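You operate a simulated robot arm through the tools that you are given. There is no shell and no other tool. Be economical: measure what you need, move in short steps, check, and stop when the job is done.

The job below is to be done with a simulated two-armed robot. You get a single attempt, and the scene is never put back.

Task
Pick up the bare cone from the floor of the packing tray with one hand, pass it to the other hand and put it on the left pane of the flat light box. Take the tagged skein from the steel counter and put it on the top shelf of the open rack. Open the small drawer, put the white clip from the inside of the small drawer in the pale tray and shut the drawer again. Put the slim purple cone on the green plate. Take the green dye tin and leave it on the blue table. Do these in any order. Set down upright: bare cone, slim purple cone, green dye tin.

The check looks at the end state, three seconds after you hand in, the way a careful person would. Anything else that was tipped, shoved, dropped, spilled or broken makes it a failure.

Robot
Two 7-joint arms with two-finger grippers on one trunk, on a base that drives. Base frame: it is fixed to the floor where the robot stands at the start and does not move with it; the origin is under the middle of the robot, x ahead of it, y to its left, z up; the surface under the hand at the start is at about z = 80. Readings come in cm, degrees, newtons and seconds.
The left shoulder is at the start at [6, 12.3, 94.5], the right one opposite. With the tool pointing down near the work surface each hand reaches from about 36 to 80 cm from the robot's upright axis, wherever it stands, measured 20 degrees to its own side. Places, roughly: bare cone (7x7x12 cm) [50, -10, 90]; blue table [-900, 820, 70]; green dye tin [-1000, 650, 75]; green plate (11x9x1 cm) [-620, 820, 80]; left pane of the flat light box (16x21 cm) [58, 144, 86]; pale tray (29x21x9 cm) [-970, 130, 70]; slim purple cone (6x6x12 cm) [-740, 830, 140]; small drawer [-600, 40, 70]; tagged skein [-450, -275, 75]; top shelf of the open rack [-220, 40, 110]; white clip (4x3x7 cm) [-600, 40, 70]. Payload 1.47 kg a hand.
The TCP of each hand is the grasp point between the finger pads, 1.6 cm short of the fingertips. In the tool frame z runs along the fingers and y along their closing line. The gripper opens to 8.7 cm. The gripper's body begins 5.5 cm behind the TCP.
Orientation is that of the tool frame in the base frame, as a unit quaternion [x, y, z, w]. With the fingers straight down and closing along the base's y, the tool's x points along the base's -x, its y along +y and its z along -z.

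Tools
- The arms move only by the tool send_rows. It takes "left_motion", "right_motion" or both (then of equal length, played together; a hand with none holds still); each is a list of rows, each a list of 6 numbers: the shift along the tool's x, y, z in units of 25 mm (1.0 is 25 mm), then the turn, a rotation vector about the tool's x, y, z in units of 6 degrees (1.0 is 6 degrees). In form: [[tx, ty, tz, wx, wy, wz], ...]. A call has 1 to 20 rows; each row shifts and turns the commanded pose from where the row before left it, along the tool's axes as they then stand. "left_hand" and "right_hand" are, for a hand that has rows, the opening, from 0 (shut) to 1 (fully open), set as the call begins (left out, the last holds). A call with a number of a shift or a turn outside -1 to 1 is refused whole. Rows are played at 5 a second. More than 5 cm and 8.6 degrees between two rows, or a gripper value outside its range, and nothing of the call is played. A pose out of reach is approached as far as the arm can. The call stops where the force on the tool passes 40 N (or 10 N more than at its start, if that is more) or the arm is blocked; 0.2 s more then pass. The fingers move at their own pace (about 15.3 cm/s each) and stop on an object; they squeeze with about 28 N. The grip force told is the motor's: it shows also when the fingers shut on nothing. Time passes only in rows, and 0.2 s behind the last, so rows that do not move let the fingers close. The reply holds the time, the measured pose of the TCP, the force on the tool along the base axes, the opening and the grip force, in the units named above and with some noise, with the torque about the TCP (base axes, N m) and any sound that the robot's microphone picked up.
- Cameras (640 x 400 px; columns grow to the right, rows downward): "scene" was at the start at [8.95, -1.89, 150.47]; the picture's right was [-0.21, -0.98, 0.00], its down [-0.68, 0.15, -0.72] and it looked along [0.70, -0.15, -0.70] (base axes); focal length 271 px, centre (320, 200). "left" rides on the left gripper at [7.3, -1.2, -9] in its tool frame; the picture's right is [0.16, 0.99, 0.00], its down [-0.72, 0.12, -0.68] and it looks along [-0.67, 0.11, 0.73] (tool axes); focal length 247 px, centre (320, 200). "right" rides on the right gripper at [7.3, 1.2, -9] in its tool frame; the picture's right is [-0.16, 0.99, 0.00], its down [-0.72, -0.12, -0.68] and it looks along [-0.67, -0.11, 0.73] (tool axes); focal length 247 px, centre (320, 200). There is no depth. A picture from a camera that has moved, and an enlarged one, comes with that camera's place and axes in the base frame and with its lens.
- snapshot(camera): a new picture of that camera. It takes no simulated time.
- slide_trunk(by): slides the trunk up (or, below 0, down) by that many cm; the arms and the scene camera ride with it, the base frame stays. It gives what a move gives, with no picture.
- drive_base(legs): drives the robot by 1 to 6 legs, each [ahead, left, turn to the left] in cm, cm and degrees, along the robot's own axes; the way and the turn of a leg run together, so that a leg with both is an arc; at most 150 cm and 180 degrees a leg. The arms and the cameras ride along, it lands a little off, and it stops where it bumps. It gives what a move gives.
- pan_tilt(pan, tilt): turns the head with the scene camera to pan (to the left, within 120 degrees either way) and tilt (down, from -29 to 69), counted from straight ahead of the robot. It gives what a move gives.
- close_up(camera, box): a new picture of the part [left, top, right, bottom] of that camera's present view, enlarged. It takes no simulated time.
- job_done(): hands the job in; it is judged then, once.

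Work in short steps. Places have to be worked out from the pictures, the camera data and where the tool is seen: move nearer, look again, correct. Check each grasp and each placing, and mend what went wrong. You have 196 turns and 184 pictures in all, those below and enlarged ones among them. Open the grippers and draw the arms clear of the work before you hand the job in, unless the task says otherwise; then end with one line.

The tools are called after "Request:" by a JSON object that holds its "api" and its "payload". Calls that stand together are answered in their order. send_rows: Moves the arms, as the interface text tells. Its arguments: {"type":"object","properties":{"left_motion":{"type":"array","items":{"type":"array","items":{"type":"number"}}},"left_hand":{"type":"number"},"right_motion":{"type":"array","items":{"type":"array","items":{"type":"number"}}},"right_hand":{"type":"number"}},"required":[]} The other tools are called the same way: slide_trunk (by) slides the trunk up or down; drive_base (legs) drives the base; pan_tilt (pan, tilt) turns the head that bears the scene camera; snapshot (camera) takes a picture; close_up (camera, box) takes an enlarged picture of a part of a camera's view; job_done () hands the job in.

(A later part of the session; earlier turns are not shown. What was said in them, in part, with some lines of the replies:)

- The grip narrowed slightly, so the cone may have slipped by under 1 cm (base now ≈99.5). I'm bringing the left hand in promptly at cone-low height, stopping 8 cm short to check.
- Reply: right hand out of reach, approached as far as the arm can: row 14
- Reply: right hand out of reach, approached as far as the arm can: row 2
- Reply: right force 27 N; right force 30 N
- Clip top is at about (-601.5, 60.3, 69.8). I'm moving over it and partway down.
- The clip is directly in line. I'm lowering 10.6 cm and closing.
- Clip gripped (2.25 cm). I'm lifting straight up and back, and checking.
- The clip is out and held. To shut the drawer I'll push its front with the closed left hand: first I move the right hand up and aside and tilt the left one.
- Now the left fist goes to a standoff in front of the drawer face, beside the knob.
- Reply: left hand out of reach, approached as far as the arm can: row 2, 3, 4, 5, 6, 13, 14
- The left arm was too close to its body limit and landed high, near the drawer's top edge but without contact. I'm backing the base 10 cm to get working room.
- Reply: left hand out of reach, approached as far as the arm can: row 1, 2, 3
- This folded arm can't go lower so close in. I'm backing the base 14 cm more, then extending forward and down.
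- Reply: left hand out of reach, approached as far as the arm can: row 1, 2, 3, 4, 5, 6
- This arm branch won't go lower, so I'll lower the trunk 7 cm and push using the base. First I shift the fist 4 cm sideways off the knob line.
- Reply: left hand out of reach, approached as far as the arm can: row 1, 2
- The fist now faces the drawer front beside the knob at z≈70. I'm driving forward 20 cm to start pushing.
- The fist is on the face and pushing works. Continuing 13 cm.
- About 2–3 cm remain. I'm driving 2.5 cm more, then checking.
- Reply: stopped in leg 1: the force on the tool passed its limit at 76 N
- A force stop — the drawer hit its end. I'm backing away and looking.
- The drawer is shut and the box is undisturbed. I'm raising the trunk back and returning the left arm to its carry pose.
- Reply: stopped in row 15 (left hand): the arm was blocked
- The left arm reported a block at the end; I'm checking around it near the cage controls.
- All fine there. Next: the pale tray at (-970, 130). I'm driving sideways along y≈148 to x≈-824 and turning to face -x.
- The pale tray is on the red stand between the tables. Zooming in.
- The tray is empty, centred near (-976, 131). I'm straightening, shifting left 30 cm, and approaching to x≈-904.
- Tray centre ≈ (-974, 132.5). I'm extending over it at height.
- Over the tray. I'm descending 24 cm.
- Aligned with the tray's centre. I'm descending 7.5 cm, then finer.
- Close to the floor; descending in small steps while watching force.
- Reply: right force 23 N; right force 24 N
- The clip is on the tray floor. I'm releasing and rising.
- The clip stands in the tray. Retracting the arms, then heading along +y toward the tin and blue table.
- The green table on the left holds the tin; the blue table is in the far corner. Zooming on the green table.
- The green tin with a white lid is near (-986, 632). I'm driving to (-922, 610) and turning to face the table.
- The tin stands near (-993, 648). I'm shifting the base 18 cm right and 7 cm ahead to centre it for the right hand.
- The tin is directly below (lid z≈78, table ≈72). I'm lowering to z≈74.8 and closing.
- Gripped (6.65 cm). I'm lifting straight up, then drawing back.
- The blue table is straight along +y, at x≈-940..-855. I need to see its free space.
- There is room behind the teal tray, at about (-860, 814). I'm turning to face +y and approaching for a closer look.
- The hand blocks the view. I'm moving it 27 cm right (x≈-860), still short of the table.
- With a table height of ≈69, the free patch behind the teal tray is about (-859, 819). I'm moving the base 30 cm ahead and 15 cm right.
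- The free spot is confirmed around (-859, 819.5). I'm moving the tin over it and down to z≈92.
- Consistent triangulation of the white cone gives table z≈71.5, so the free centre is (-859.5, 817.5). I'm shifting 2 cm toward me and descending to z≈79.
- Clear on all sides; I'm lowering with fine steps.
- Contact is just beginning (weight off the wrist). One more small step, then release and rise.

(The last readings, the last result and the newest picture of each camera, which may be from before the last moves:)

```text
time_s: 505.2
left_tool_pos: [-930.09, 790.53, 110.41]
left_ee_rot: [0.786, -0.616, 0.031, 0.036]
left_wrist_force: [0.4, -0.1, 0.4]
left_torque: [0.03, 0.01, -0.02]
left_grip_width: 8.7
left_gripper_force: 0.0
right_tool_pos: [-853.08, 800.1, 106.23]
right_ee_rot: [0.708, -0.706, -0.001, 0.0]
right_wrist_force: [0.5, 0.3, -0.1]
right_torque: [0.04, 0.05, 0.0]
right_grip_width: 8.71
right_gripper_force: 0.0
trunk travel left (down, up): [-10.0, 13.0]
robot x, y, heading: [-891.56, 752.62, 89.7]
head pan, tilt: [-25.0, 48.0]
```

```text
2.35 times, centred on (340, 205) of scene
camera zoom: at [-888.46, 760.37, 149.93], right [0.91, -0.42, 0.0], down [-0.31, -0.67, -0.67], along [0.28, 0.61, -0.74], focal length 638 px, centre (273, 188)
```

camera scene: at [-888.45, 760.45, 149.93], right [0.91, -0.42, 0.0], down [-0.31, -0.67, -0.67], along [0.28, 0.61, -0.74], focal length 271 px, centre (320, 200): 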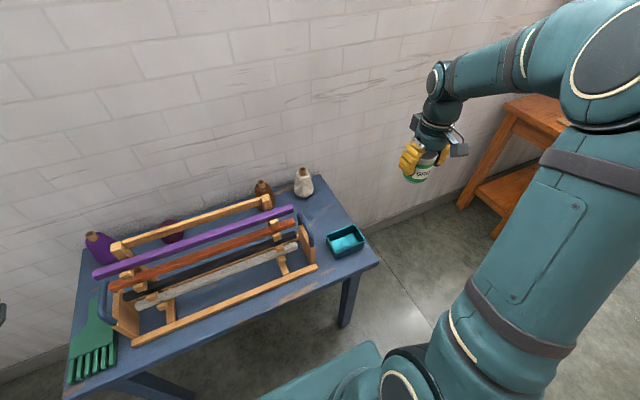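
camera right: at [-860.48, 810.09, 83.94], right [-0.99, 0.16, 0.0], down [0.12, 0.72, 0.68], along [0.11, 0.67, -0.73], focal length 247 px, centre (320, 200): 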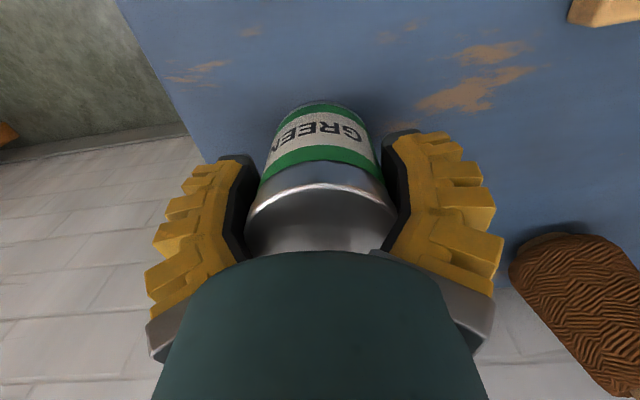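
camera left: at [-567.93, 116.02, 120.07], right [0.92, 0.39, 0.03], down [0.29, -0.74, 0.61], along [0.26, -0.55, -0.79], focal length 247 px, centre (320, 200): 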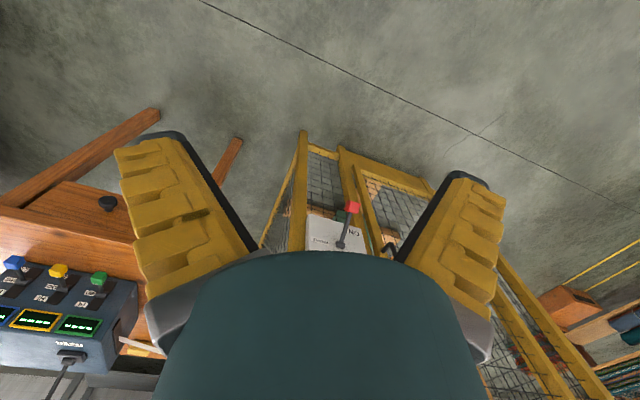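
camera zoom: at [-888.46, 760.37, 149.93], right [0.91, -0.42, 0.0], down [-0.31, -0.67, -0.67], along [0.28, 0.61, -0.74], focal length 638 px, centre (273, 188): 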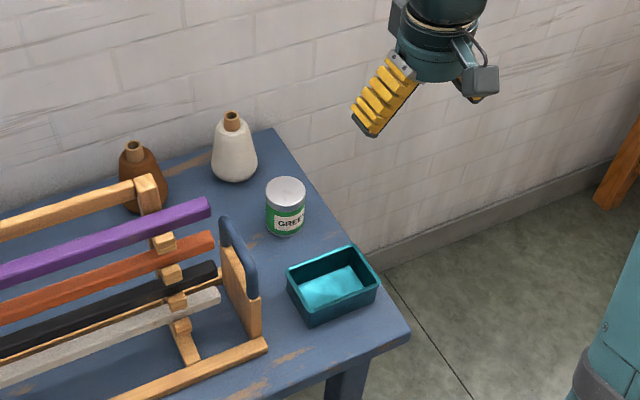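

The tin stands upright on the blue table. Next the purple cone on the wall shelf near (-736, 830). I'm looking right to plan the way.

Request:
{"api": "pan_tilt", "payload": {"pan": -85, "tilt": 25}}

Request:
{"api": "snapshot", "payload": {"camera": "scene"}}

```text
time_s: 506.5
left_tool_pos: [-930.2, 790.5, 110.45]
left_ee_rot: [0.786, -0.617, 0.031, 0.036]
left_wrist_force: [0.6, 0.2, 0.6]
left_torque: [0.05, -0.04, -0.02]
left_grip_width: 8.73
left_gripper_force: 0.0
right_tool_pos: [-853.17, 800.19, 106.12]
right_ee_rot: [-0.707, 0.708, 0.0, 0.0]
right_wrist_force: [-0.7, -0.2, -0.6]
right_torque: [0.02, 0.02, 0.0]
right_grip_width: 8.67
right_gripper_force: 0.1
trunk travel left (down, up): [-10.0, 13.0]
robot x, y, heading: [-891.55, 752.54, 90.1]
head pan, tilt: [-85.0, 25.0]
```

```text
52 pictures are left
camera scene: at [-882.61, 754.11, 153.4], right [0.09, -1.0, 0.0], down [-0.42, -0.04, -0.91], along [0.9, 0.08, -0.42], focal length 271 px, centre (320, 200)
```

scene: 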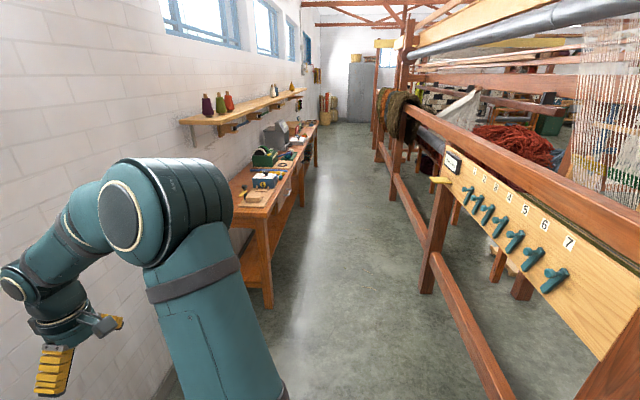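

The aisle is about 120 cm wide and clear. I'm driving right to x≈-752.

Request:
{"api": "drive_base", "payload": {"legs": [[-6, -70, 0], [0, -70, 0]]}}

Request:
{"api": "slide_trunk", "payload": {"by": 12.5}}

Request:
{"api": "pan_tilt", "payload": {"pan": -10, "tilt": 15}}

Request:
{"api": "snapshot", "payload": {"camera": "scene"}}

```text
time_s: 519.2
left_tool_pos: [-790.41, 783.6, 110.47]
left_ee_rot: [0.781, -0.622, 0.031, 0.036]
left_wrist_force: [0.7, 1.2, -0.3]
left_torque: [0.01, -0.02, 0.02]
left_grip_width: 8.7
left_gripper_force: 0.1
right_tool_pos: [-713.37, 792.23, 106.06]
right_ee_rot: [-0.702, 0.713, 0.0, 0.0]
right_wrist_force: [-1.0, -0.7, 0.2]
right_torque: [0.01, -0.03, 0.0]
right_grip_width: 8.68
right_gripper_force: 0.2
trunk travel left (down, up): [-10.0, 13.0]
robot x, y, heading: [-752.02, 744.85, 89.1]
head pan, tilt: [-85.0, 25.0]
```

```text
time_s: 520.7
left_tool_pos: [-790.45, 783.49, 123.0]
left_ee_rot: [0.781, -0.623, 0.031, 0.037]
left_wrist_force: [-0.6, -0.7, -0.5]
left_torque: [-0.02, 0.0, 0.01]
left_grip_width: 8.7
left_gripper_force: 0.1
right_tool_pos: [-713.28, 792.19, 118.5]
right_ee_rot: [-0.702, 0.712, -0.001, 0.0]
right_wrist_force: [0.0, -1.0, 1.1]
right_torque: [0.01, -0.02, 0.01]
right_grip_width: 8.71
right_gripper_force: 0.0
trunk travel left (down, up): [-22.5, 0.5]
robot x, y, heading: [-752.43, 745.02, 89.2]
head pan, tilt: [-85.0, 25.0]
```

```text
time_s: 522.2
left_tool_pos: [-790.53, 783.56, 123.04]
left_ee_rot: [0.781, -0.623, 0.032, 0.036]
left_wrist_force: [0.3, -0.7, 0.5]
left_torque: [-0.04, 0.01, -0.02]
left_grip_width: 8.71
left_gripper_force: 0.0
right_tool_pos: [-713.3, 792.04, 118.54]
right_ee_rot: [-0.702, 0.712, 0.0, 0.0]
right_wrist_force: [0.0, -0.7, -0.4]
right_torque: [0.0, -0.04, 0.02]
right_grip_width: 8.69
right_gripper_force: 0.1
trunk travel left (down, up): [-22.5, 0.5]
robot x, y, heading: [-752.75, 745.16, 89.5]
head pan, tilt: [-10.0, 15.0]
```

```text
51 pictures are left
camera scene: at [-750.79, 755.03, 167.53], right [0.98, -0.19, 0.0], down [-0.05, -0.25, -0.97], along [0.18, 0.95, -0.26], focal length 271 px, centre (320, 200)
```

scene: 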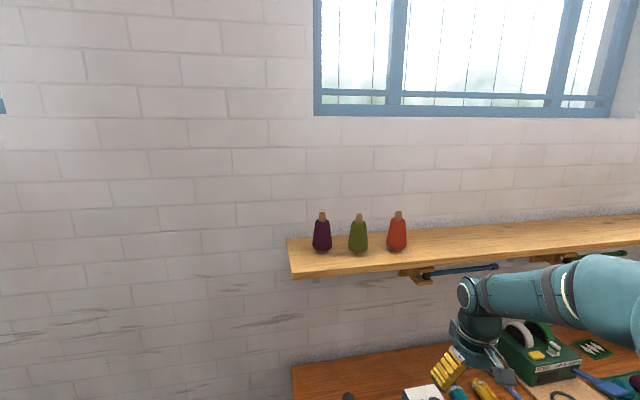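

Triangulated neck top: (-736.7, 828.2, 143.6); shelf z≈131.6, front edge y≈818.5. I'm tilting the right hand 45° forward and raising it in line with the cone before moving closer.

Request:
{"api": "send_rows", "payload": {"right_motion": [[0, 0, 0, 0, -1, 0], [0, 0, 0, 0, -1, 0], [0, 0, 0, 0, -1, 0], [0, 0, 0, 0, -1, 0], [0, 0, 0, 0, -1, 0], [0, 0, 0, 0, -1, 0], [0, 0, 0, 0, -1, 0], [0, 0, 0, 0, -0.5, 0], [-0.655, 0.85, -0.757, 0, 0, 0], [-0.655, 0.85, -0.757, 0, 0, 0], [-0.655, 0.85, -0.757, 0, 0, 0], [-0.655, 0.85, -0.757, 0, 0, 0], [-0.655, 0.85, -0.757, 0, 0, 0], [-0.655, 0.85, -0.757, 0, 0, 0], [-0.655, 0.85, -0.757, 0, 0, 0], [-0.655, 0.85, -0.757, 0, 0, 0], [-0.655, 0.85, -0.757, 0, 0, 0], [-0.655, 0.85, -0.757, 0, 0, 0], [-0.655, 0.85, -0.757, 0, 0, 0]], "right_hand": 0.88}}

Request:
{"api": "snapshot", "payload": {"camera": "scene"}}

```text
time_s: 526.2
left_tool_pos: [-790.47, 783.55, 122.92]
left_ee_rot: [0.781, -0.622, 0.032, 0.036]
left_wrist_force: [0.6, 0.0, -0.2]
left_torque: [-0.02, 0.01, 0.0]
left_grip_width: 8.68
left_gripper_force: 0.0
right_tool_pos: [-736.57, 792.17, 146.35]
right_ee_rot: [-0.659, 0.663, 0.254, 0.248]
right_wrist_force: [0.5, -0.4, -0.5]
right_torque: [-0.03, -0.02, -0.01]
right_grip_width: 7.88
right_gripper_force: 1.4
right hand out of reach, approached as far as the arm can: row 8
trunk travel left (down, up): [-22.5, 0.5]
robot x, y, heading: [-752.91, 744.85, 89.4]
head pan, tilt: [-10.0, 15.0]
```

```text
50 pictures are left
camera scene: at [-750.84, 755.05, 167.53], right [0.98, -0.19, 0.0], down [-0.05, -0.25, -0.97], along [0.18, 0.95, -0.26], focal length 271 px, centre (320, 200)
```

scene: 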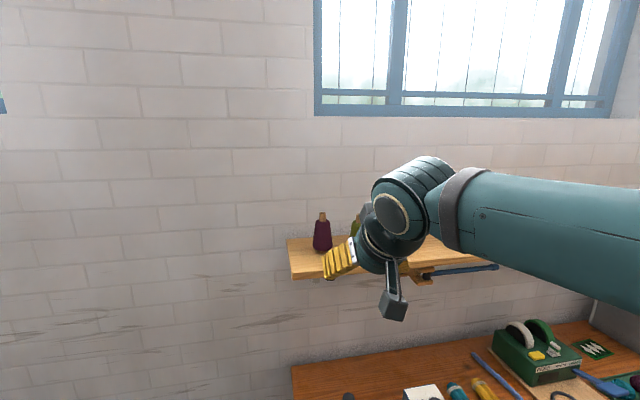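

Arm is raised to z≈146. I'm driving 17 cm forward.

Request:
{"api": "drive_base", "payload": {"legs": [[17, 0, 0.5]]}}

Request:
{"api": "snapshot", "payload": {"camera": "scene"}}

Request:
{"api": "snapshot", "payload": {"camera": "right"}}

```text
time_s: 527.6
left_tool_pos: [-790.88, 799.64, 122.99]
left_ee_rot: [0.787, -0.615, 0.032, 0.036]
left_wrist_force: [-0.2, -0.2, 0.6]
left_torque: [-0.03, 0.01, 0.01]
left_grip_width: 8.71
left_gripper_force: 0.0
right_tool_pos: [-737.09, 809.1, 146.37]
right_ee_rot: [0.664, -0.659, -0.256, -0.246]
right_wrist_force: [-0.2, 0.3, -0.4]
right_torque: [0.02, 0.0, -0.03]
right_grip_width: 7.85
right_gripper_force: 1.5
trunk travel left (down, up): [-22.5, 0.5]
robot x, y, heading: [-752.51, 761.61, 90.1]
head pan, tilt: [-10.0, 15.0]
```

```text
49 pictures are left
camera scene: at [-750.85, 771.76, 167.52], right [0.99, -0.17, 0.0], down [-0.04, -0.26, -0.97], along [0.17, 0.95, -0.26], focal length 271 px, centre (320, 200)
```

scene: 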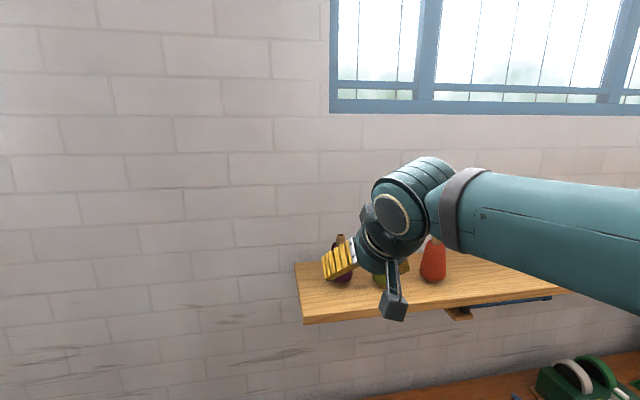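

```text
48 pictures are left
camera right: at [-737.93, 797.69, 148.16], right [-0.99, 0.11, 0.12], down [0.13, 0.09, 0.99], along [0.09, 0.99, -0.1], focal length 247 px, centre (320, 200)
```

right: 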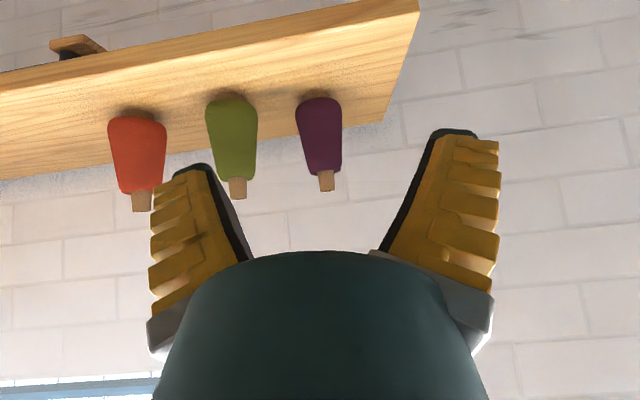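

Cone alignment confirmed (x≈-736.4, y≈828). I'm advancing about two thirds of the way.

Request:
{"api": "send_rows", "payload": {"right_motion": [[-0.45, -0.035, 0.93, 0, 0, 0], [-0.45, -0.035, 0.93, 0, 0, 0], [-0.45, -0.035, 0.93, 0, 0, 0], [-0.45, -0.035, 0.93, 0, 0, 0], [-0.45, -0.035, 0.93, 0, 0, 0]]}}

Request:
{"api": "snapshot", "payload": {"camera": "right"}}

Request:
{"api": "snapshot", "payload": {"camera": "scene"}}

```text
time_s: 528.8
left_tool_pos: [-790.9, 799.67, 123.09]
left_ee_rot: [0.786, -0.616, 0.032, 0.037]
left_wrist_force: [-1.1, -0.3, -0.6]
left_torque: [0.02, 0.0, 0.03]
left_grip_width: 8.7
left_gripper_force: 0.0
right_tool_pos: [-736.82, 820.97, 141.27]
right_ee_rot: [0.664, -0.658, -0.256, -0.246]
right_wrist_force: [0.3, -0.1, -0.6]
right_torque: [-0.03, -0.01, -0.02]
right_grip_width: 7.89
right_gripper_force: 2.0
trunk travel left (down, up): [-22.5, 0.5]
robot x, y, heading: [-751.95, 761.59, 90.1]
head pan, tilt: [-10.0, 15.0]
```

```text
47 pictures are left
camera right: at [-737.66, 809.56, 143.19], right [-0.99, 0.11, 0.12], down [0.13, 0.09, 0.99], along [0.09, 0.99, -0.1], focal length 247 px, centre (320, 200)
```

right: 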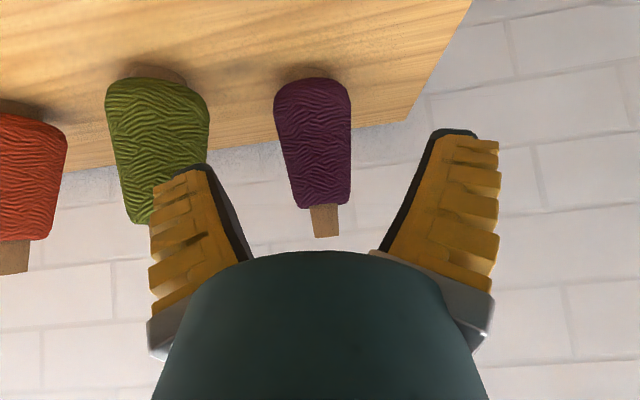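

```text
46 pictures are left
camera scene: at [-750.85, 771.78, 167.52], right [0.98, -0.17, 0.0], down [-0.04, -0.26, -0.97], along [0.17, 0.95, -0.26], focal length 271 px, centre (320, 200)
```

scene: 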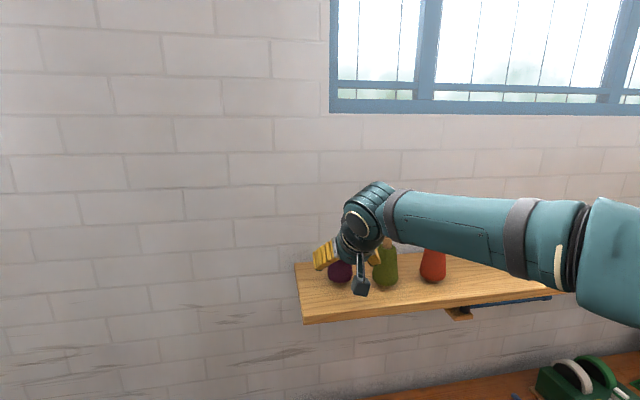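

Clear of the green cone by ~4 cm. I'm finishing the approach and closing.

Request:
{"api": "send_rows", "payload": {"right_motion": [[-0.47, -0.053, 0.917, 0, 0, 0], [-0.47, -0.053, 0.917, 0, 0, 0], [-0.47, -0.053, 0.917, 0, 0, 0]]}}

Request:
{"api": "snapshot", "payload": {"camera": "right"}}

```text
time_s: 529.6
left_tool_pos: [-790.96, 799.67, 122.84]
left_ee_rot: [0.787, -0.616, 0.031, 0.036]
left_wrist_force: [-0.8, -0.5, -0.7]
left_torque: [0.0, 0.02, -0.01]
left_grip_width: 8.7
left_gripper_force: 0.0
right_tool_pos: [-736.6, 828.18, 138.29]
right_ee_rot: [0.664, -0.658, -0.256, -0.245]
right_wrist_force: [-1.0, 0.4, -0.7]
right_torque: [0.0, -0.04, 0.0]
right_grip_width: 7.91
right_gripper_force: 1.7
trunk travel left (down, up): [-22.5, 0.5]
robot x, y, heading: [-752.57, 761.87, 90.1]
head pan, tilt: [-10.0, 15.0]
```

```text
45 pictures are left
camera right: at [-737.52, 816.79, 140.17], right [-0.99, 0.11, 0.11], down [0.12, 0.09, 0.99], along [0.09, 0.99, -0.1], focal length 247 px, centre (320, 200)
```

right: 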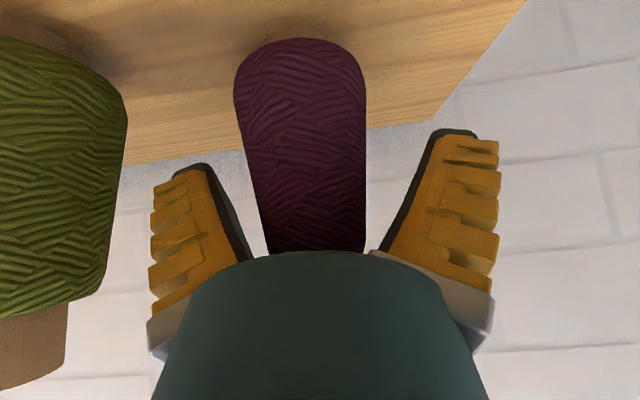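

The cone is between the fingers. Closing.

Request:
{"api": "send_rows", "payload": {"right_motion": [[0, 0, 0, 0, 0, 0], [0, 0, 0, 0, 0, 0], [0, 0, 0, 0, 0, 0], [0, 0, 0, 0, 0, 0]], "right_hand": 0}}

Request:
{"api": "send_rows", "payload": {"right_motion": [[-0.53, 0, -0.6, 0, 0, 0], [-0.53, 0, -0.6, 0, 0, 0], [-0.53, 0, -0.6, 0, 0, 0]]}}

Request:
{"api": "snapshot", "payload": {"camera": "right"}}

```text
time_s: 530.6
left_tool_pos: [-790.87, 799.57, 123.01]
left_ee_rot: [0.787, -0.616, 0.032, 0.035]
left_wrist_force: [0.7, 0.1, -0.3]
left_torque: [0.0, -0.02, 0.0]
left_grip_width: 8.71
left_gripper_force: 0.0
right_tool_pos: [-736.61, 828.13, 138.37]
right_ee_rot: [0.664, -0.658, -0.258, -0.245]
right_wrist_force: [0.8, -0.1, 3.7]
right_torque: [-0.05, 0.0, 0.03]
right_grip_width: 4.55
right_gripper_force: 27.4
trunk travel left (down, up): [-22.5, 0.5]
robot x, y, heading: [-752.48, 761.67, 90.1]
head pan, tilt: [-10.0, 15.0]
```

```text
time_s: 531.4
left_tool_pos: [-791.0, 799.57, 123.02]
left_ee_rot: [0.786, -0.616, 0.031, 0.036]
left_wrist_force: [-0.9, -0.5, 0.1]
left_torque: [-0.01, 0.0, 0.04]
left_grip_width: 8.72
left_gripper_force: 0.0
right_tool_pos: [-736.55, 828.03, 144.56]
right_ee_rot: [0.664, -0.658, -0.257, -0.245]
right_wrist_force: [-0.4, 0.1, -1.3]
right_torque: [0.02, 0.0, -0.02]
right_grip_width: 4.51
right_gripper_force: 27.6
trunk travel left (down, up): [-22.5, 0.5]
robot x, y, heading: [-752.19, 761.35, 90.2]
head pan, tilt: [-10.0, 15.0]
```

```text
44 pictures are left
camera right: at [-737.42, 816.7, 146.37], right [-0.99, 0.11, 0.12], down [0.13, 0.09, 0.99], along [0.09, 0.99, -0.1], focal length 247 px, centre (320, 200)
```

right: 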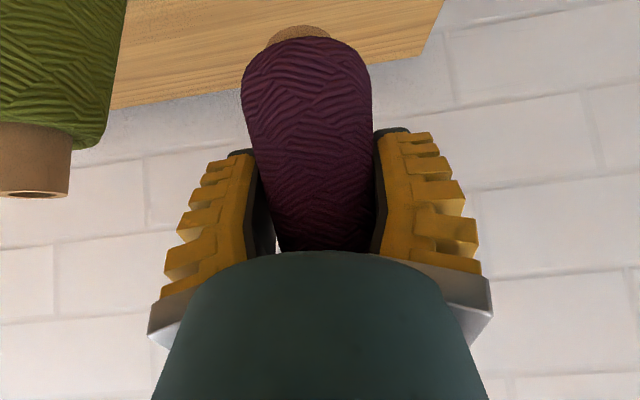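

The cone is lifted cleanly. I'm backing off 25 cm and looking toward the plate.

Request:
{"api": "drive_base", "payload": {"legs": [[-25, 0, 0]]}}

Request:
{"api": "pan_tilt", "payload": {"pan": -60, "tilt": 30}}

Request:
{"api": "snapshot", "payload": {"camera": "scene"}}

```text
time_s: 533.2
left_tool_pos: [-790.86, 774.39, 122.88]
left_ee_rot: [0.787, -0.616, 0.032, 0.036]
left_wrist_force: [0.1, -0.6, 0.1]
left_torque: [0.02, -0.02, -0.02]
left_grip_width: 8.66
left_gripper_force: 0.0
right_tool_pos: [-736.41, 802.96, 144.37]
right_ee_rot: [0.663, -0.659, -0.256, -0.246]
right_wrist_force: [0.0, 0.2, -1.1]
right_torque: [0.02, 0.01, -0.02]
right_grip_width: 4.52
right_gripper_force: 28.0
trunk travel left (down, up): [-22.5, 0.5]
robot x, y, heading: [-752.25, 736.5, 90.3]
head pan, tilt: [-10.0, 15.0]
```

```text
time_s: 534.4
left_tool_pos: [-791.0, 774.42, 123.08]
left_ee_rot: [0.787, -0.615, 0.032, 0.036]
left_wrist_force: [-0.5, 0.6, 0.7]
left_torque: [0.01, -0.01, 0.0]
left_grip_width: 8.69
left_gripper_force: 0.1
right_tool_pos: [-736.54, 803.06, 144.44]
right_ee_rot: [0.663, -0.659, -0.256, -0.246]
right_wrist_force: [-0.6, -0.3, -1.3]
right_torque: [0.03, 0.03, 0.04]
right_grip_width: 4.47
right_gripper_force: 28.1
trunk travel left (down, up): [-22.5, 0.5]
robot x, y, heading: [-752.82, 736.66, 90.3]
head pan, tilt: [-60.0, 30.0]
```

```text
43 pictures are left
camera scene: at [-744.59, 741.91, 165.11], right [0.5, -0.86, 0.0], down [-0.43, -0.25, -0.87], along [0.75, 0.43, -0.5], focal length 271 px, centre (320, 200)
```

scene: 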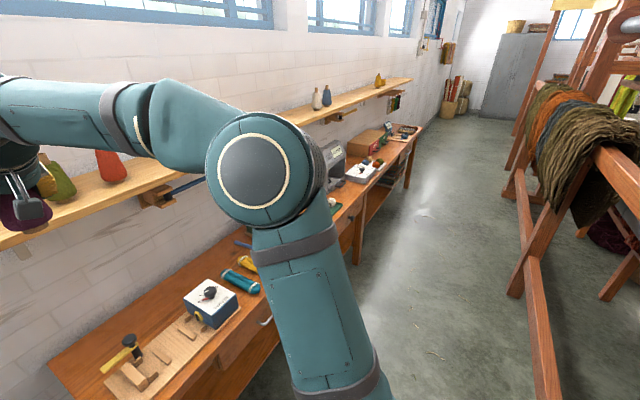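

The plate is hidden behind the arm. I'm driving right 65 cm along the aisle and looking again.

Request:
{"api": "drive_base", "payload": {"legs": [[0, -65, 0]]}}

Request:
{"api": "pan_tilt", "payload": {"pan": -25, "tilt": 42}}

Request:
{"api": "snapshot", "payload": {"camera": "scene"}}

```text
time_s: 540.5
left_tool_pos: [-726.15, 774.59, 122.88]
left_ee_rot: [0.783, -0.62, 0.031, 0.035]
left_wrist_force: [-0.1, 0.2, -0.3]
left_torque: [-0.01, -0.01, -0.02]
left_grip_width: 8.71
left_gripper_force: 0.1
right_tool_pos: [-671.47, 802.63, 144.46]
right_ee_rot: [-0.66, 0.662, 0.255, 0.247]
right_wrist_force: [0.8, -0.2, -0.6]
right_torque: [-0.01, 0.0, 0.01]
right_grip_width: 4.46
right_gripper_force: 28.0
trunk travel left (down, up): [-22.5, 0.5]
robot x, y, heading: [-688.11, 736.03, 89.3]
head pan, tilt: [-60.0, 30.0]
```

```text
time_s: 541.5
left_tool_pos: [-726.29, 774.6, 122.95]
left_ee_rot: [0.783, -0.62, 0.031, 0.036]
left_wrist_force: [-0.1, -0.6, 0.4]
left_torque: [0.03, -0.01, 0.01]
left_grip_width: 8.69
left_gripper_force: 0.1
right_tool_pos: [-671.44, 802.64, 144.4]
right_ee_rot: [-0.66, 0.662, 0.255, 0.247]
right_wrist_force: [0.4, -0.3, -2.3]
right_torque: [0.04, -0.02, 0.0]
right_grip_width: 4.47
right_gripper_force: 28.2
trunk travel left (down, up): [-22.5, 0.5]
robot x, y, heading: [-688.14, 736.16, 89.4]
head pan, tilt: [-25.0, 42.0]
```

```text
42 pictures are left
camera scene: at [-684.55, 744.66, 163.28], right [0.9, -0.43, 0.0], down [-0.29, -0.6, -0.74], along [0.32, 0.67, -0.67], focal length 271 px, centre (320, 200)
```

scene: 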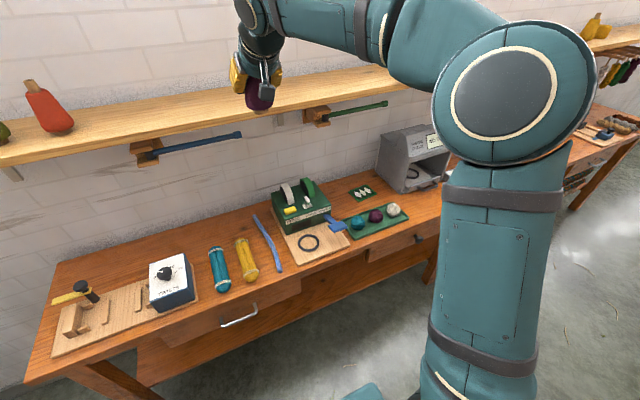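

The green plate seems to be the small one at (360, 193). Zooming.

Request:
{"api": "close_up", "payload": {"camera": "scene", "box": [270, 120, 450, 250]}}

```text
3.08 times, centred on (360, 185) of scene
camera zoom: at [-684.55, 744.66, 163.28], right [0.9, -0.43, 0.0], down [-0.29, -0.6, -0.74], along [0.32, 0.67, -0.67], focal length 834 px, centre (197, 246)
```

zoom: 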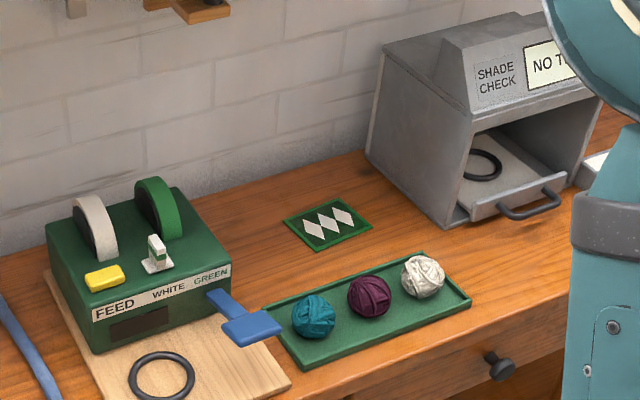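

That's the plate (white diamonds), near (-622, 826), under the wall shelf. I'm driving right 50 cm and lowering the trunk, then the hand, in front of it.

Request:
{"api": "drive_base", "payload": {"legs": [[0, -49, 0.6]]}}

Request:
{"api": "slide_trunk", "payload": {"by": -12.5}}

Request:
{"api": "snapshot", "payload": {"camera": "scene"}}

```text
time_s: 546.4
left_tool_pos: [-676.85, 774.15, 122.92]
left_ee_rot: [0.784, -0.619, 0.032, 0.037]
left_wrist_force: [-0.2, -1.4, 0.1]
left_torque: [-0.02, 0.03, 0.03]
left_grip_width: 8.67
left_gripper_force: 0.1
right_tool_pos: [-622.24, 802.2, 144.39]
right_ee_rot: [0.662, -0.661, -0.256, -0.246]
right_wrist_force: [0.1, 0.4, -1.0]
right_torque: [0.02, -0.01, -0.02]
right_grip_width: 4.42
right_gripper_force: 28.0
trunk travel left (down, up): [-22.5, 0.5]
robot x, y, heading: [-638.85, 736.11, 89.6]
head pan, tilt: [-25.0, 42.0]
```

```text
time_s: 547.9
left_tool_pos: [-676.87, 774.13, 110.49]
left_ee_rot: [0.784, -0.619, 0.031, 0.036]
left_wrist_force: [0.0, -0.2, -0.1]
left_torque: [-0.02, 0.0, 0.04]
left_grip_width: 8.69
left_gripper_force: 0.1
right_tool_pos: [-622.18, 802.26, 131.87]
right_ee_rot: [0.661, -0.66, -0.256, -0.246]
right_wrist_force: [0.2, 0.4, -1.3]
right_torque: [0.04, 0.03, 0.0]
right_grip_width: 4.44
right_gripper_force: 28.1
trunk travel left (down, up): [-10.0, 13.0]
robot x, y, heading: [-638.34, 735.77, 90.0]
head pan, tilt: [-25.0, 42.0]
```

```text
40 pictures are left
camera scene: at [-635.06, 744.31, 150.79], right [0.9, -0.43, 0.0], down [-0.29, -0.6, -0.74], along [0.32, 0.67, -0.67], focal length 271 px, centre (320, 200)
```

scene: 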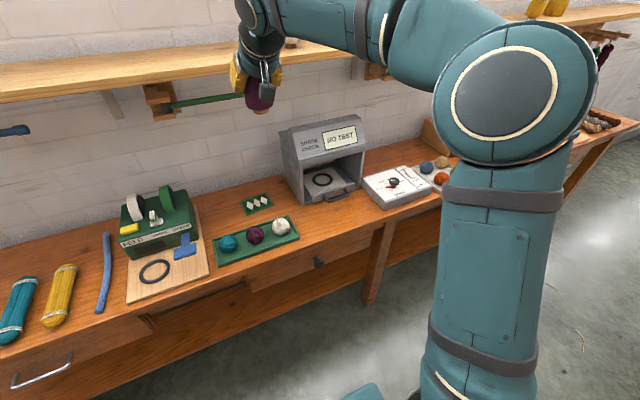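

Plate top triangulated at (-624.3, 824.2, 79.6). I'm lowering the hand in front of it to z≈102.

Request:
{"api": "send_rows", "payload": {"right_motion": [[0.797, 0.08, 0.898, 0, 0, 0], [0.797, 0.08, 0.898, 0, 0, 0], [0.797, 0.08, 0.898, 0, 0, 0], [0.797, 0.08, 0.898, 0, 0, 0], [0.797, 0.08, 0.898, 0, 0, 0], [0.797, 0.08, 0.898, 0, 0, 0], [0.797, 0.08, 0.898, 0, 0, 0], [0.797, 0.08, 0.898, 0, 0, 0], [0.797, 0.08, 0.898, 0, 0, 0], [0.797, 0.08, 0.898, 0, 0, 0]]}}

Request:
{"api": "snapshot", "payload": {"camera": "scene"}}

Request:
{"api": "snapshot", "payload": {"camera": "right"}}

```text
time_s: 550.1
left_tool_pos: [-676.88, 774.06, 110.51]
left_ee_rot: [0.784, -0.619, 0.032, 0.037]
left_wrist_force: [0.0, 0.6, 0.3]
left_torque: [-0.01, -0.01, -0.02]
left_grip_width: 8.7
left_gripper_force: 0.1
right_tool_pos: [-624.6, 802.69, 102.05]
right_ee_rot: [-0.661, 0.661, 0.255, 0.248]
right_wrist_force: [-0.6, -0.1, -1.4]
right_torque: [-0.01, 0.0, -0.01]
right_grip_width: 4.43
right_gripper_force: 27.8
trunk travel left (down, up): [-10.0, 13.0]
robot x, y, heading: [-638.31, 736.22, 89.8]
head pan, tilt: [-25.0, 42.0]
```

```text
39 pictures are left
camera scene: at [-635.12, 744.38, 150.77], right [0.9, -0.43, 0.0], down [-0.29, -0.61, -0.74], along [0.32, 0.67, -0.67], focal length 271 px, centre (320, 200)
```

scene: 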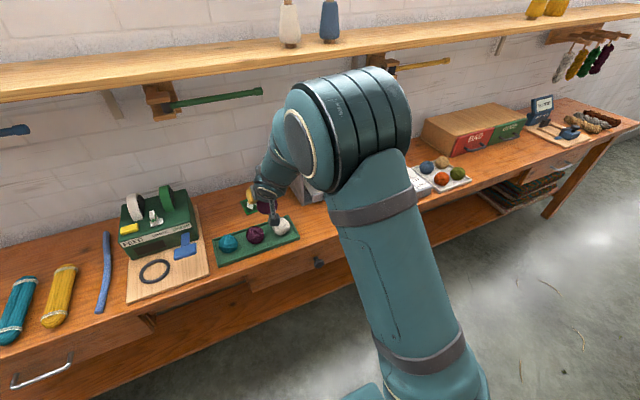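

```text
38 pictures are left
camera right: at [-625.52, 791.08, 103.97], right [-0.99, 0.11, 0.12], down [0.13, 0.09, 0.99], along [0.1, 0.99, -0.1], focal length 247 px, centre (320, 200)
```

right: 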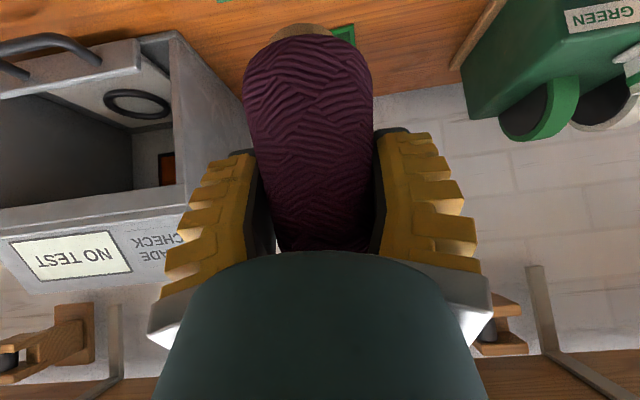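

The shade box is clear on the right by ~9 cm. I'm driving forward 13 cm first, watching the elbow against the shelf.

Request:
{"api": "drive_base", "payload": {"legs": [[13, 0, 0]]}}

Request:
{"api": "snapshot", "payload": {"camera": "scene"}}

Request:
{"api": "snapshot", "payload": {"camera": "right"}}

```text
time_s: 551.4
left_tool_pos: [-676.84, 787.14, 110.35]
left_ee_rot: [0.784, -0.618, 0.031, 0.037]
left_wrist_force: [0.5, 0.9, 0.7]
left_torque: [-0.07, 0.0, 0.0]
left_grip_width: 8.71
left_gripper_force: 0.1
right_tool_pos: [-624.46, 815.42, 101.97]
right_ee_rot: [-0.661, 0.662, 0.254, 0.246]
right_wrist_force: [0.3, 0.3, -2.0]
right_torque: [0.0, 0.0, -0.01]
right_grip_width: 4.43
right_gripper_force: 27.8
trunk travel left (down, up): [-10.0, 13.0]
robot x, y, heading: [-638.48, 748.67, 89.7]
head pan, tilt: [-25.0, 42.0]
```

```text
37 pictures are left
camera scene: at [-634.99, 757.36, 150.77], right [0.9, -0.43, 0.0], down [-0.29, -0.61, -0.74], along [0.32, 0.67, -0.67], focal length 271 px, centre (320, 200)
```

scene: 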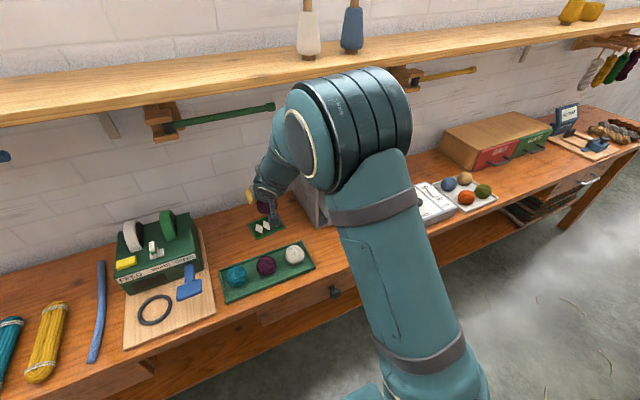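

```text
36 pictures are left
camera right: at [-625.4, 804.02, 103.95], right [-0.99, 0.11, 0.12], down [0.13, 0.09, 0.99], along [0.1, 0.99, -0.11], focal length 247 px, centre (320, 200)
```

right: 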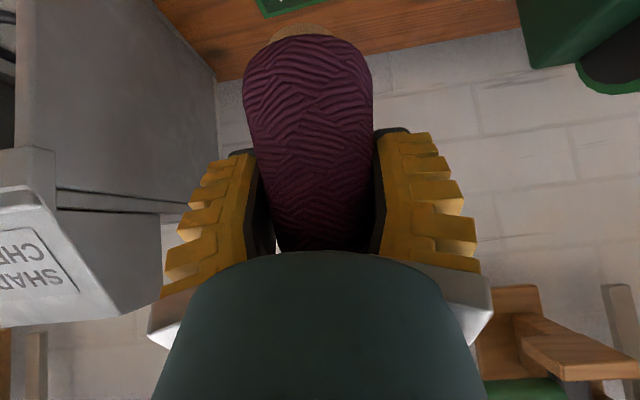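

Clear. I'm driving 9 cm more to bring the cone over the plate.

Request:
{"api": "drive_base", "payload": {"legs": [[9, 0, 0]]}}

Request:
{"api": "send_rows", "payload": {"right_motion": [[0.531, -0.15, 0.598, 0, 0, 0], [0.531, -0.15, 0.598, 0, 0, 0], [0.531, 0, 0.598, 0, 0, 0], [0.531, 0, 0.598, 0, 0, 0]]}}

Request:
{"api": "snapshot", "payload": {"camera": "scene"}}

Request:
{"api": "snapshot", "payload": {"camera": "right"}}

```text
time_s: 552.5
left_tool_pos: [-676.72, 795.79, 110.45]
left_ee_rot: [0.784, -0.619, 0.032, 0.037]
left_wrist_force: [-0.3, 0.0, 0.0]
left_torque: [-0.01, 0.02, 0.01]
left_grip_width: 8.71
left_gripper_force: 0.1
right_tool_pos: [-624.37, 824.08, 102.06]
right_ee_rot: [-0.661, 0.662, 0.254, 0.247]
right_wrist_force: [0.0, 0.3, -1.2]
right_torque: [-0.04, 0.02, 0.01]
right_grip_width: 4.43
right_gripper_force: 27.9
trunk travel left (down, up): [-10.0, 13.0]
robot x, y, heading: [-638.33, 757.06, 89.6]
head pan, tilt: [-25.0, 42.0]
```

```text
time_s: 553.5
left_tool_pos: [-676.68, 795.72, 110.35]
left_ee_rot: [0.783, -0.62, 0.032, 0.036]
left_wrist_force: [0.4, 0.8, -0.5]
left_torque: [-0.01, -0.03, 0.04]
left_grip_width: 8.67
left_gripper_force: 0.1
right_tool_pos: [-623.67, 823.89, 93.93]
right_ee_rot: [0.661, -0.661, -0.255, -0.247]
right_wrist_force: [-0.3, 0.4, -0.5]
right_torque: [0.02, 0.0, -0.04]
right_grip_width: 4.41
right_gripper_force: 28.2
trunk travel left (down, up): [-10.0, 13.0]
robot x, y, heading: [-638.51, 757.09, 89.7]
head pan, tilt: [-25.0, 42.0]
```

```text
35 pictures are left
camera scene: at [-634.92, 765.9, 150.77], right [0.9, -0.43, 0.0], down [-0.29, -0.6, -0.74], along [0.32, 0.67, -0.67], focal length 271 px, centre (320, 200)
```

scene: 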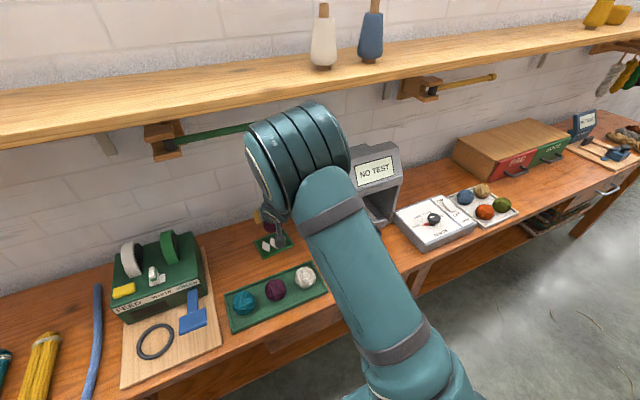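

```text
34 pictures are left
camera right: at [-624.62, 812.55, 95.86], right [-0.99, 0.11, 0.12], down [0.13, 0.09, 0.99], along [0.1, 0.99, -0.1], focal length 247 px, centre (320, 200)
```

right: 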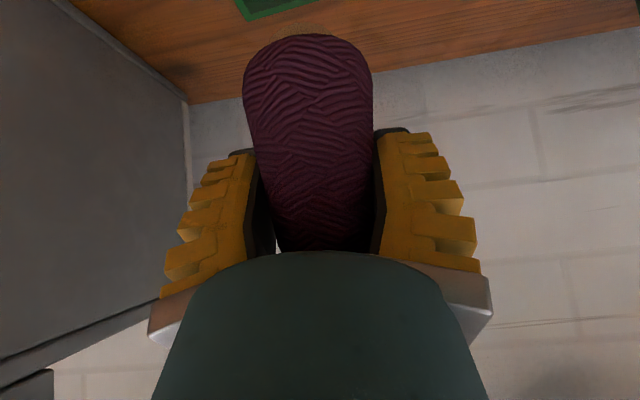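

The plate is right below, centre ≈(-624.4, 824.5). I'm nudging and descending 6.5 cm.

Request:
{"api": "send_rows", "payload": {"right_motion": [[0.385, 0.07, 0.526, 0, 0, 0], [0.385, 0.07, 0.526, 0, 0, 0], [0.385, 0.07, 0.526, 0, 0, 0], [0.385, 0.07, 0.526, 0, 0, 0]]}}

Request:
{"api": "close_up", "payload": {"camera": "scene", "box": [200, 180, 340, 290]}}

Request:
{"api": "snapshot", "payload": {"camera": "right"}}

```text
time_s: 554.5
left_tool_pos: [-676.72, 795.82, 110.42]
left_ee_rot: [0.783, -0.62, 0.032, 0.036]
left_wrist_force: [-0.3, -0.3, 0.1]
left_torque: [0.0, 0.03, -0.02]
left_grip_width: 8.73
left_gripper_force: 0.0
right_tool_pos: [-624.43, 824.61, 87.48]
right_ee_rot: [0.661, -0.661, -0.255, -0.247]
right_wrist_force: [0.6, 0.0, -1.1]
right_torque: [-0.02, 0.0, -0.02]
right_grip_width: 4.44
right_gripper_force: 27.4
trunk travel left (down, up): [-10.0, 13.0]
robot x, y, heading: [-638.78, 757.19, 89.7]
head pan, tilt: [-25.0, 42.0]
```

```text
3.64 times, centred on (270, 235) of scene
camera zoom: at [-634.93, 765.89, 150.77], right [0.9, -0.43, 0.0], down [-0.29, -0.6, -0.74], along [0.32, 0.67, -0.67], focal length 985 px, centre (502, 73)
```

zoom: 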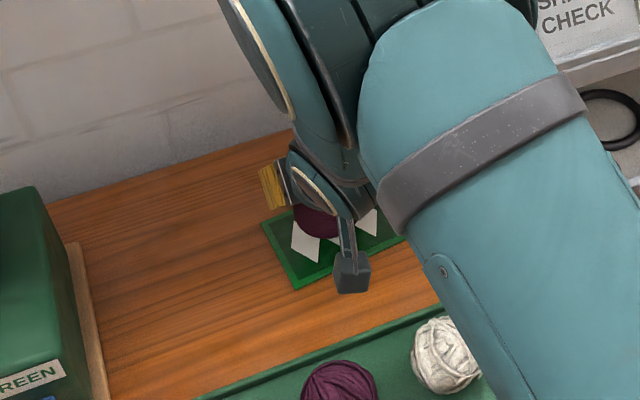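

```text
32 pictures are left
camera right: at [-625.45, 813.2, 89.51], right [-0.99, 0.11, 0.12], down [0.13, 0.09, 0.99], along [0.1, 0.99, -0.1], focal length 247 px, centre (320, 200)
```

right: 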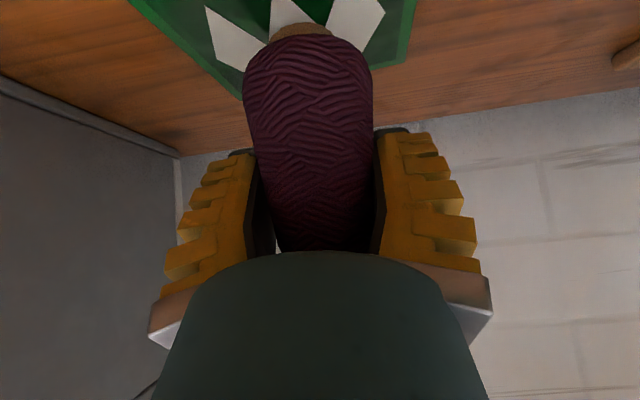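

The cone is centred over the plate with ~1.5–2 cm left. I'm descending gently.

Request:
{"api": "send_rows", "payload": {"right_motion": [[0.133, 0, 0.15, 0, 0, 0], [0.133, 0, 0.15, 0, 0, 0]]}}

Request:
{"api": "send_rows", "payload": {"right_motion": [[0.09, 0, 0.1, 0, 0, 0]]}}

Request:
{"api": "send_rows", "payload": {"right_motion": [[0.09, 0, 0.1, 0, 0, 0]]}}

Request:
{"api": "snapshot", "payload": {"camera": "right"}}

```text
time_s: 555.1
left_tool_pos: [-676.82, 795.59, 110.58]
left_ee_rot: [0.784, -0.619, 0.032, 0.036]
left_wrist_force: [0.1, 0.5, -1.3]
left_torque: [0.02, -0.02, 0.01]
left_grip_width: 8.69
left_gripper_force: 0.1
right_tool_pos: [-624.44, 824.63, 86.91]
right_ee_rot: [-0.66, 0.661, 0.257, 0.249]
right_wrist_force: [0.8, -2.4, 14.3]
right_torque: [-0.27, 0.12, 0.01]
right_grip_width: 4.43
right_gripper_force: 27.5
trunk travel left (down, up): [-10.0, 13.0]
robot x, y, heading: [-638.46, 757.64, 89.4]
head pan, tilt: [-25.0, 42.0]
```

```text
time_s: 555.5
left_tool_pos: [-676.68, 795.52, 110.44]
left_ee_rot: [0.784, -0.619, 0.031, 0.036]
left_wrist_force: [0.2, 0.7, -0.6]
left_torque: [0.02, 0.01, 0.01]
left_grip_width: 8.73
left_gripper_force: 0.1
right_tool_pos: [-624.38, 824.65, 86.8]
right_ee_rot: [0.661, -0.659, -0.259, -0.249]
right_wrist_force: [3.3, 1.0, 26.4]
right_torque: [-0.1, -0.09, 0.03]
right_grip_width: 4.64
right_gripper_force: 28.2
trunk travel left (down, up): [-10.0, 13.0]
robot x, y, heading: [-638.61, 757.14, 89.6]
head pan, tilt: [-25.0, 42.0]
```

```text
time_s: 555.9
left_tool_pos: [-676.65, 795.68, 110.48]
left_ee_rot: [0.784, -0.619, 0.031, 0.036]
left_wrist_force: [0.2, -0.4, 0.1]
left_torque: [0.03, 0.02, -0.01]
left_grip_width: 8.71
left_gripper_force: 0.2
right_tool_pos: [-624.53, 824.45, 86.14]
right_ee_rot: [0.661, -0.66, -0.257, -0.248]
right_wrist_force: [4.4, 4.6, 24.9]
right_torque: [0.04, -0.1, 0.04]
right_grip_width: 4.67
right_gripper_force: 28.3
trunk travel left (down, up): [-10.0, 13.0]
robot x, y, heading: [-638.56, 757.59, 89.6]
head pan, tilt: [-25.0, 42.0]
```

```text
31 pictures are left
camera right: at [-625.47, 813.12, 88.01], right [-0.99, 0.11, 0.12], down [0.13, 0.09, 0.99], along [0.1, 0.99, -0.1], focal length 247 px, centre (320, 200)
```

right: 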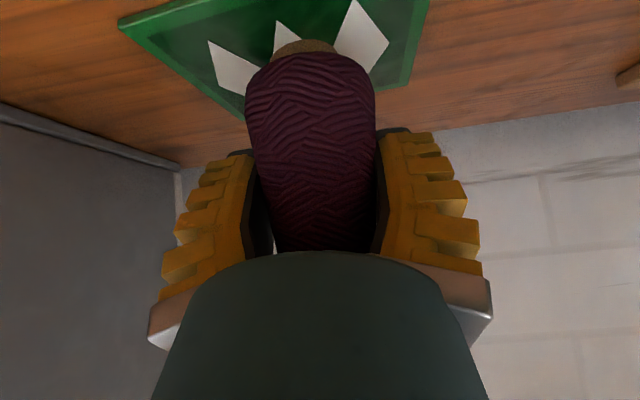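

The cone is seated on the plate (25 N). I'm easing the load, opening, and withdrawing along the fingers.

Request:
{"api": "send_rows", "payload": {"right_motion": [[-0.1, 0, -0.11, 0, 0, 0], [0, 0, 0, 0, 0, 0]]}}

Request:
{"api": "send_rows", "payload": {"right_motion": [[0, 0, 0, 0, 0, 0], [0, 0, 0, 0, 0, 0], [0, 0, 0, 0, 0, 0], [0, 0, -0.4, 0, 0, 0], [0, 0, -0.8, 0, 0, 0], [0, 0, -0.8, 0, 0, 0], [0, 0, -0.8, 0, 0, 0], [0, 0, -0.8, 0, 0, 0]], "right_hand": 1}}

Request:
{"api": "snapshot", "payload": {"camera": "right"}}

```text
time_s: 556.5
left_tool_pos: [-676.61, 795.76, 110.49]
left_ee_rot: [0.784, -0.619, 0.032, 0.036]
left_wrist_force: [0.1, 0.3, -0.1]
left_torque: [-0.02, -0.03, 0.01]
left_grip_width: 8.72
left_gripper_force: 0.1
right_tool_pos: [-624.66, 824.35, 86.21]
right_ee_rot: [-0.661, 0.662, 0.254, 0.246]
right_wrist_force: [1.3, 0.6, 9.3]
right_torque: [0.11, 0.01, 0.0]
right_grip_width: 4.64
right_gripper_force: 28.3
trunk travel left (down, up): [-10.0, 13.0]
robot x, y, heading: [-638.24, 757.84, 89.6]
head pan, tilt: [-25.0, 42.0]
```

```text
time_s: 558.3
left_tool_pos: [-676.61, 795.58, 110.47]
left_ee_rot: [0.784, -0.619, 0.031, 0.036]
left_wrist_force: [-0.3, 0.1, 0.7]
left_torque: [0.01, -0.01, 0.03]
left_grip_width: 8.67
left_gripper_force: 0.0
right_tool_pos: [-624.36, 818.48, 93.16]
right_ee_rot: [-0.661, 0.661, 0.256, 0.247]
right_wrist_force: [0.6, 1.2, -0.7]
right_torque: [0.01, 0.02, 0.02]
right_grip_width: 8.68
right_gripper_force: 0.0
trunk travel left (down, up): [-10.0, 13.0]
robot x, y, heading: [-638.42, 757.54, 89.6]
head pan, tilt: [-25.0, 42.0]
```

```text
30 pictures are left
camera right: at [-625.31, 807.06, 95.09], right [-0.99, 0.11, 0.12], down [0.13, 0.09, 0.99], along [0.1, 0.99, -0.1], focal length 247 px, centre (320, 200)
```

right: 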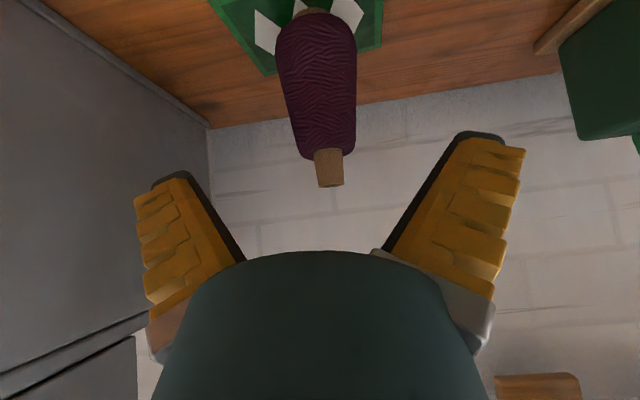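

The cone stands upright on the plate. I'm backing straight away and taking a look.

Request:
{"api": "drive_base", "payload": {"legs": [[-22, 0, 0]]}}

Request:
{"api": "send_rows", "payload": {"right_motion": [[-0.6, -0.6, -0.7, 0, 0, 0], [-0.6, -0.6, -0.7, 0, 0, 0], [-0.6, -0.6, -0.7, 0, 0, 0], [-0.6, -0.6, -0.7, 0, 0, 0], [-0.6, -0.6, -0.7, 0, 0, 0], [-0.6, -0.6, -0.7, 0, 0, 0], [0.4, -0.6, -0.3, 0, 0, 0], [0.4, -0.6, -0.3, 0, 0, 0], [0.4, -0.6, -0.3, 0, 0, 0], [0.4, -0.6, -0.3, 0, 0, 0]]}}

Request:
{"api": "close_up", "payload": {"camera": "scene", "box": [200, 120, 400, 270]}}

```text
time_s: 560.0
left_tool_pos: [-676.81, 773.59, 110.46]
left_ee_rot: [0.784, -0.619, 0.031, 0.036]
left_wrist_force: [-0.3, 0.0, -0.2]
left_torque: [0.03, -0.01, -0.03]
left_grip_width: 8.71
left_gripper_force: 0.1
right_tool_pos: [-624.57, 796.38, 93.13]
right_ee_rot: [0.661, -0.661, -0.255, -0.247]
right_wrist_force: [0.1, 0.1, 0.2]
right_torque: [0.04, -0.03, -0.02]
right_grip_width: 8.72
right_gripper_force: 0.0
trunk travel left (down, up): [-10.0, 13.0]
robot x, y, heading: [-638.47, 735.31, 89.7]
head pan, tilt: [-25.0, 42.0]
```

```text
time_s: 562.2
left_tool_pos: [-676.87, 773.52, 110.53]
left_ee_rot: [0.784, -0.619, 0.032, 0.037]
left_wrist_force: [-0.3, -0.3, 0.1]
left_torque: [0.0, -0.02, 0.02]
left_grip_width: 8.71
left_gripper_force: 0.1
right_tool_pos: [-609.24, 791.43, 106.48]
right_ee_rot: [-0.66, 0.662, 0.255, 0.248]
right_wrist_force: [0.5, -0.2, 0.6]
right_torque: [-0.01, 0.01, 0.01]
right_grip_width: 8.71
right_gripper_force: 0.1
trunk travel left (down, up): [-10.0, 13.0]
robot x, y, heading: [-638.74, 735.5, 89.6]
head pan, tilt: [-25.0, 42.0]
```

```text
2.67 times, centred on (300, 195) of scene
camera zoom: at [-635.02, 743.78, 150.78], right [0.9, -0.43, 0.0], down [-0.29, -0.6, -0.74], along [0.32, 0.67, -0.67], focal length 722 px, centre (373, 213)
```

zoom: 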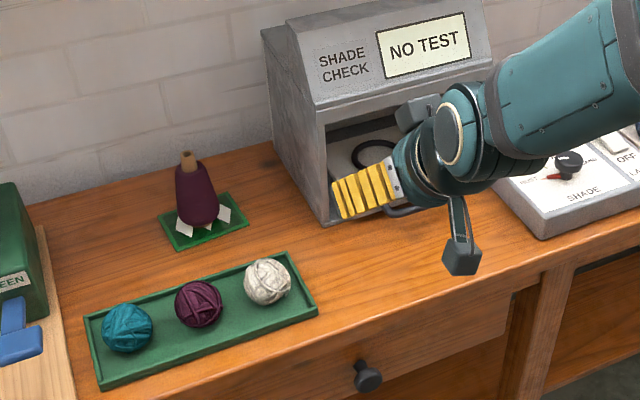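

All goals appear met; drawing the right arm clear of the bench before handing in.

Request:
{"api": "send_rows", "payload": {"right_motion": [[0.6, 0, -0.85, 0, 0, 0], [0.6, 0, -0.85, 0, 0, 0], [0.6, 0, -0.85, 0, 0, 0], [0.6, 0, -0.85, 0, 0, 0], [0.6, 0, -0.85, 0, 0, 0], [0, 0, 0, 0, 0, 0], [0, 0, 0, 0, 0, 0]]}}

Request:
{"api": "snapshot", "payload": {"camera": "scene"}}

```text
time_s: 563.8
left_tool_pos: [-676.79, 773.7, 110.58]
left_ee_rot: [0.784, -0.619, 0.032, 0.036]
left_wrist_force: [0.3, -0.4, 0.3]
left_torque: [-0.02, 0.0, -0.01]
left_grip_width: 8.68
left_gripper_force: 0.1
right_tool_pos: [-609.23, 779.09, 109.05]
right_ee_rot: [0.662, -0.662, -0.251, -0.245]
right_wrist_force: [-0.2, -0.4, 0.3]
right_torque: [0.01, 0.04, 0.0]
right_grip_width: 8.69
right_gripper_force: 0.1
right hand out of reach, approached as far as the arm can: row 5
trunk travel left (down, up): [-10.0, 13.0]
robot x, y, heading: [-638.43, 735.38, 89.6]
head pan, tilt: [-25.0, 42.0]
```

```text
28 pictures are left
camera scene: at [-635.07, 743.81, 150.78], right [0.9, -0.43, 0.0], down [-0.29, -0.6, -0.74], along [0.32, 0.67, -0.67], focal length 271 px, centre (320, 200)
```

scene: 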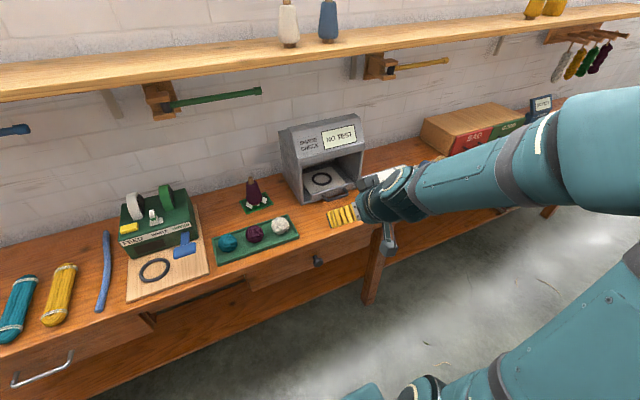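

Everything is in place, the grippers are open and the arms are clear, so I'm handing in.

Request:
{"api": "job_done", "payload": {}}

```text
The job is handed in.
```

I handed the job in with all five parts done: the bare cone is upright on the left pane, the tagged skein is on the top shelf, the white clip is in the pale tray with the drawer shut, the purple cone is upright on the green plate, and the green tin is upright on the blue table.
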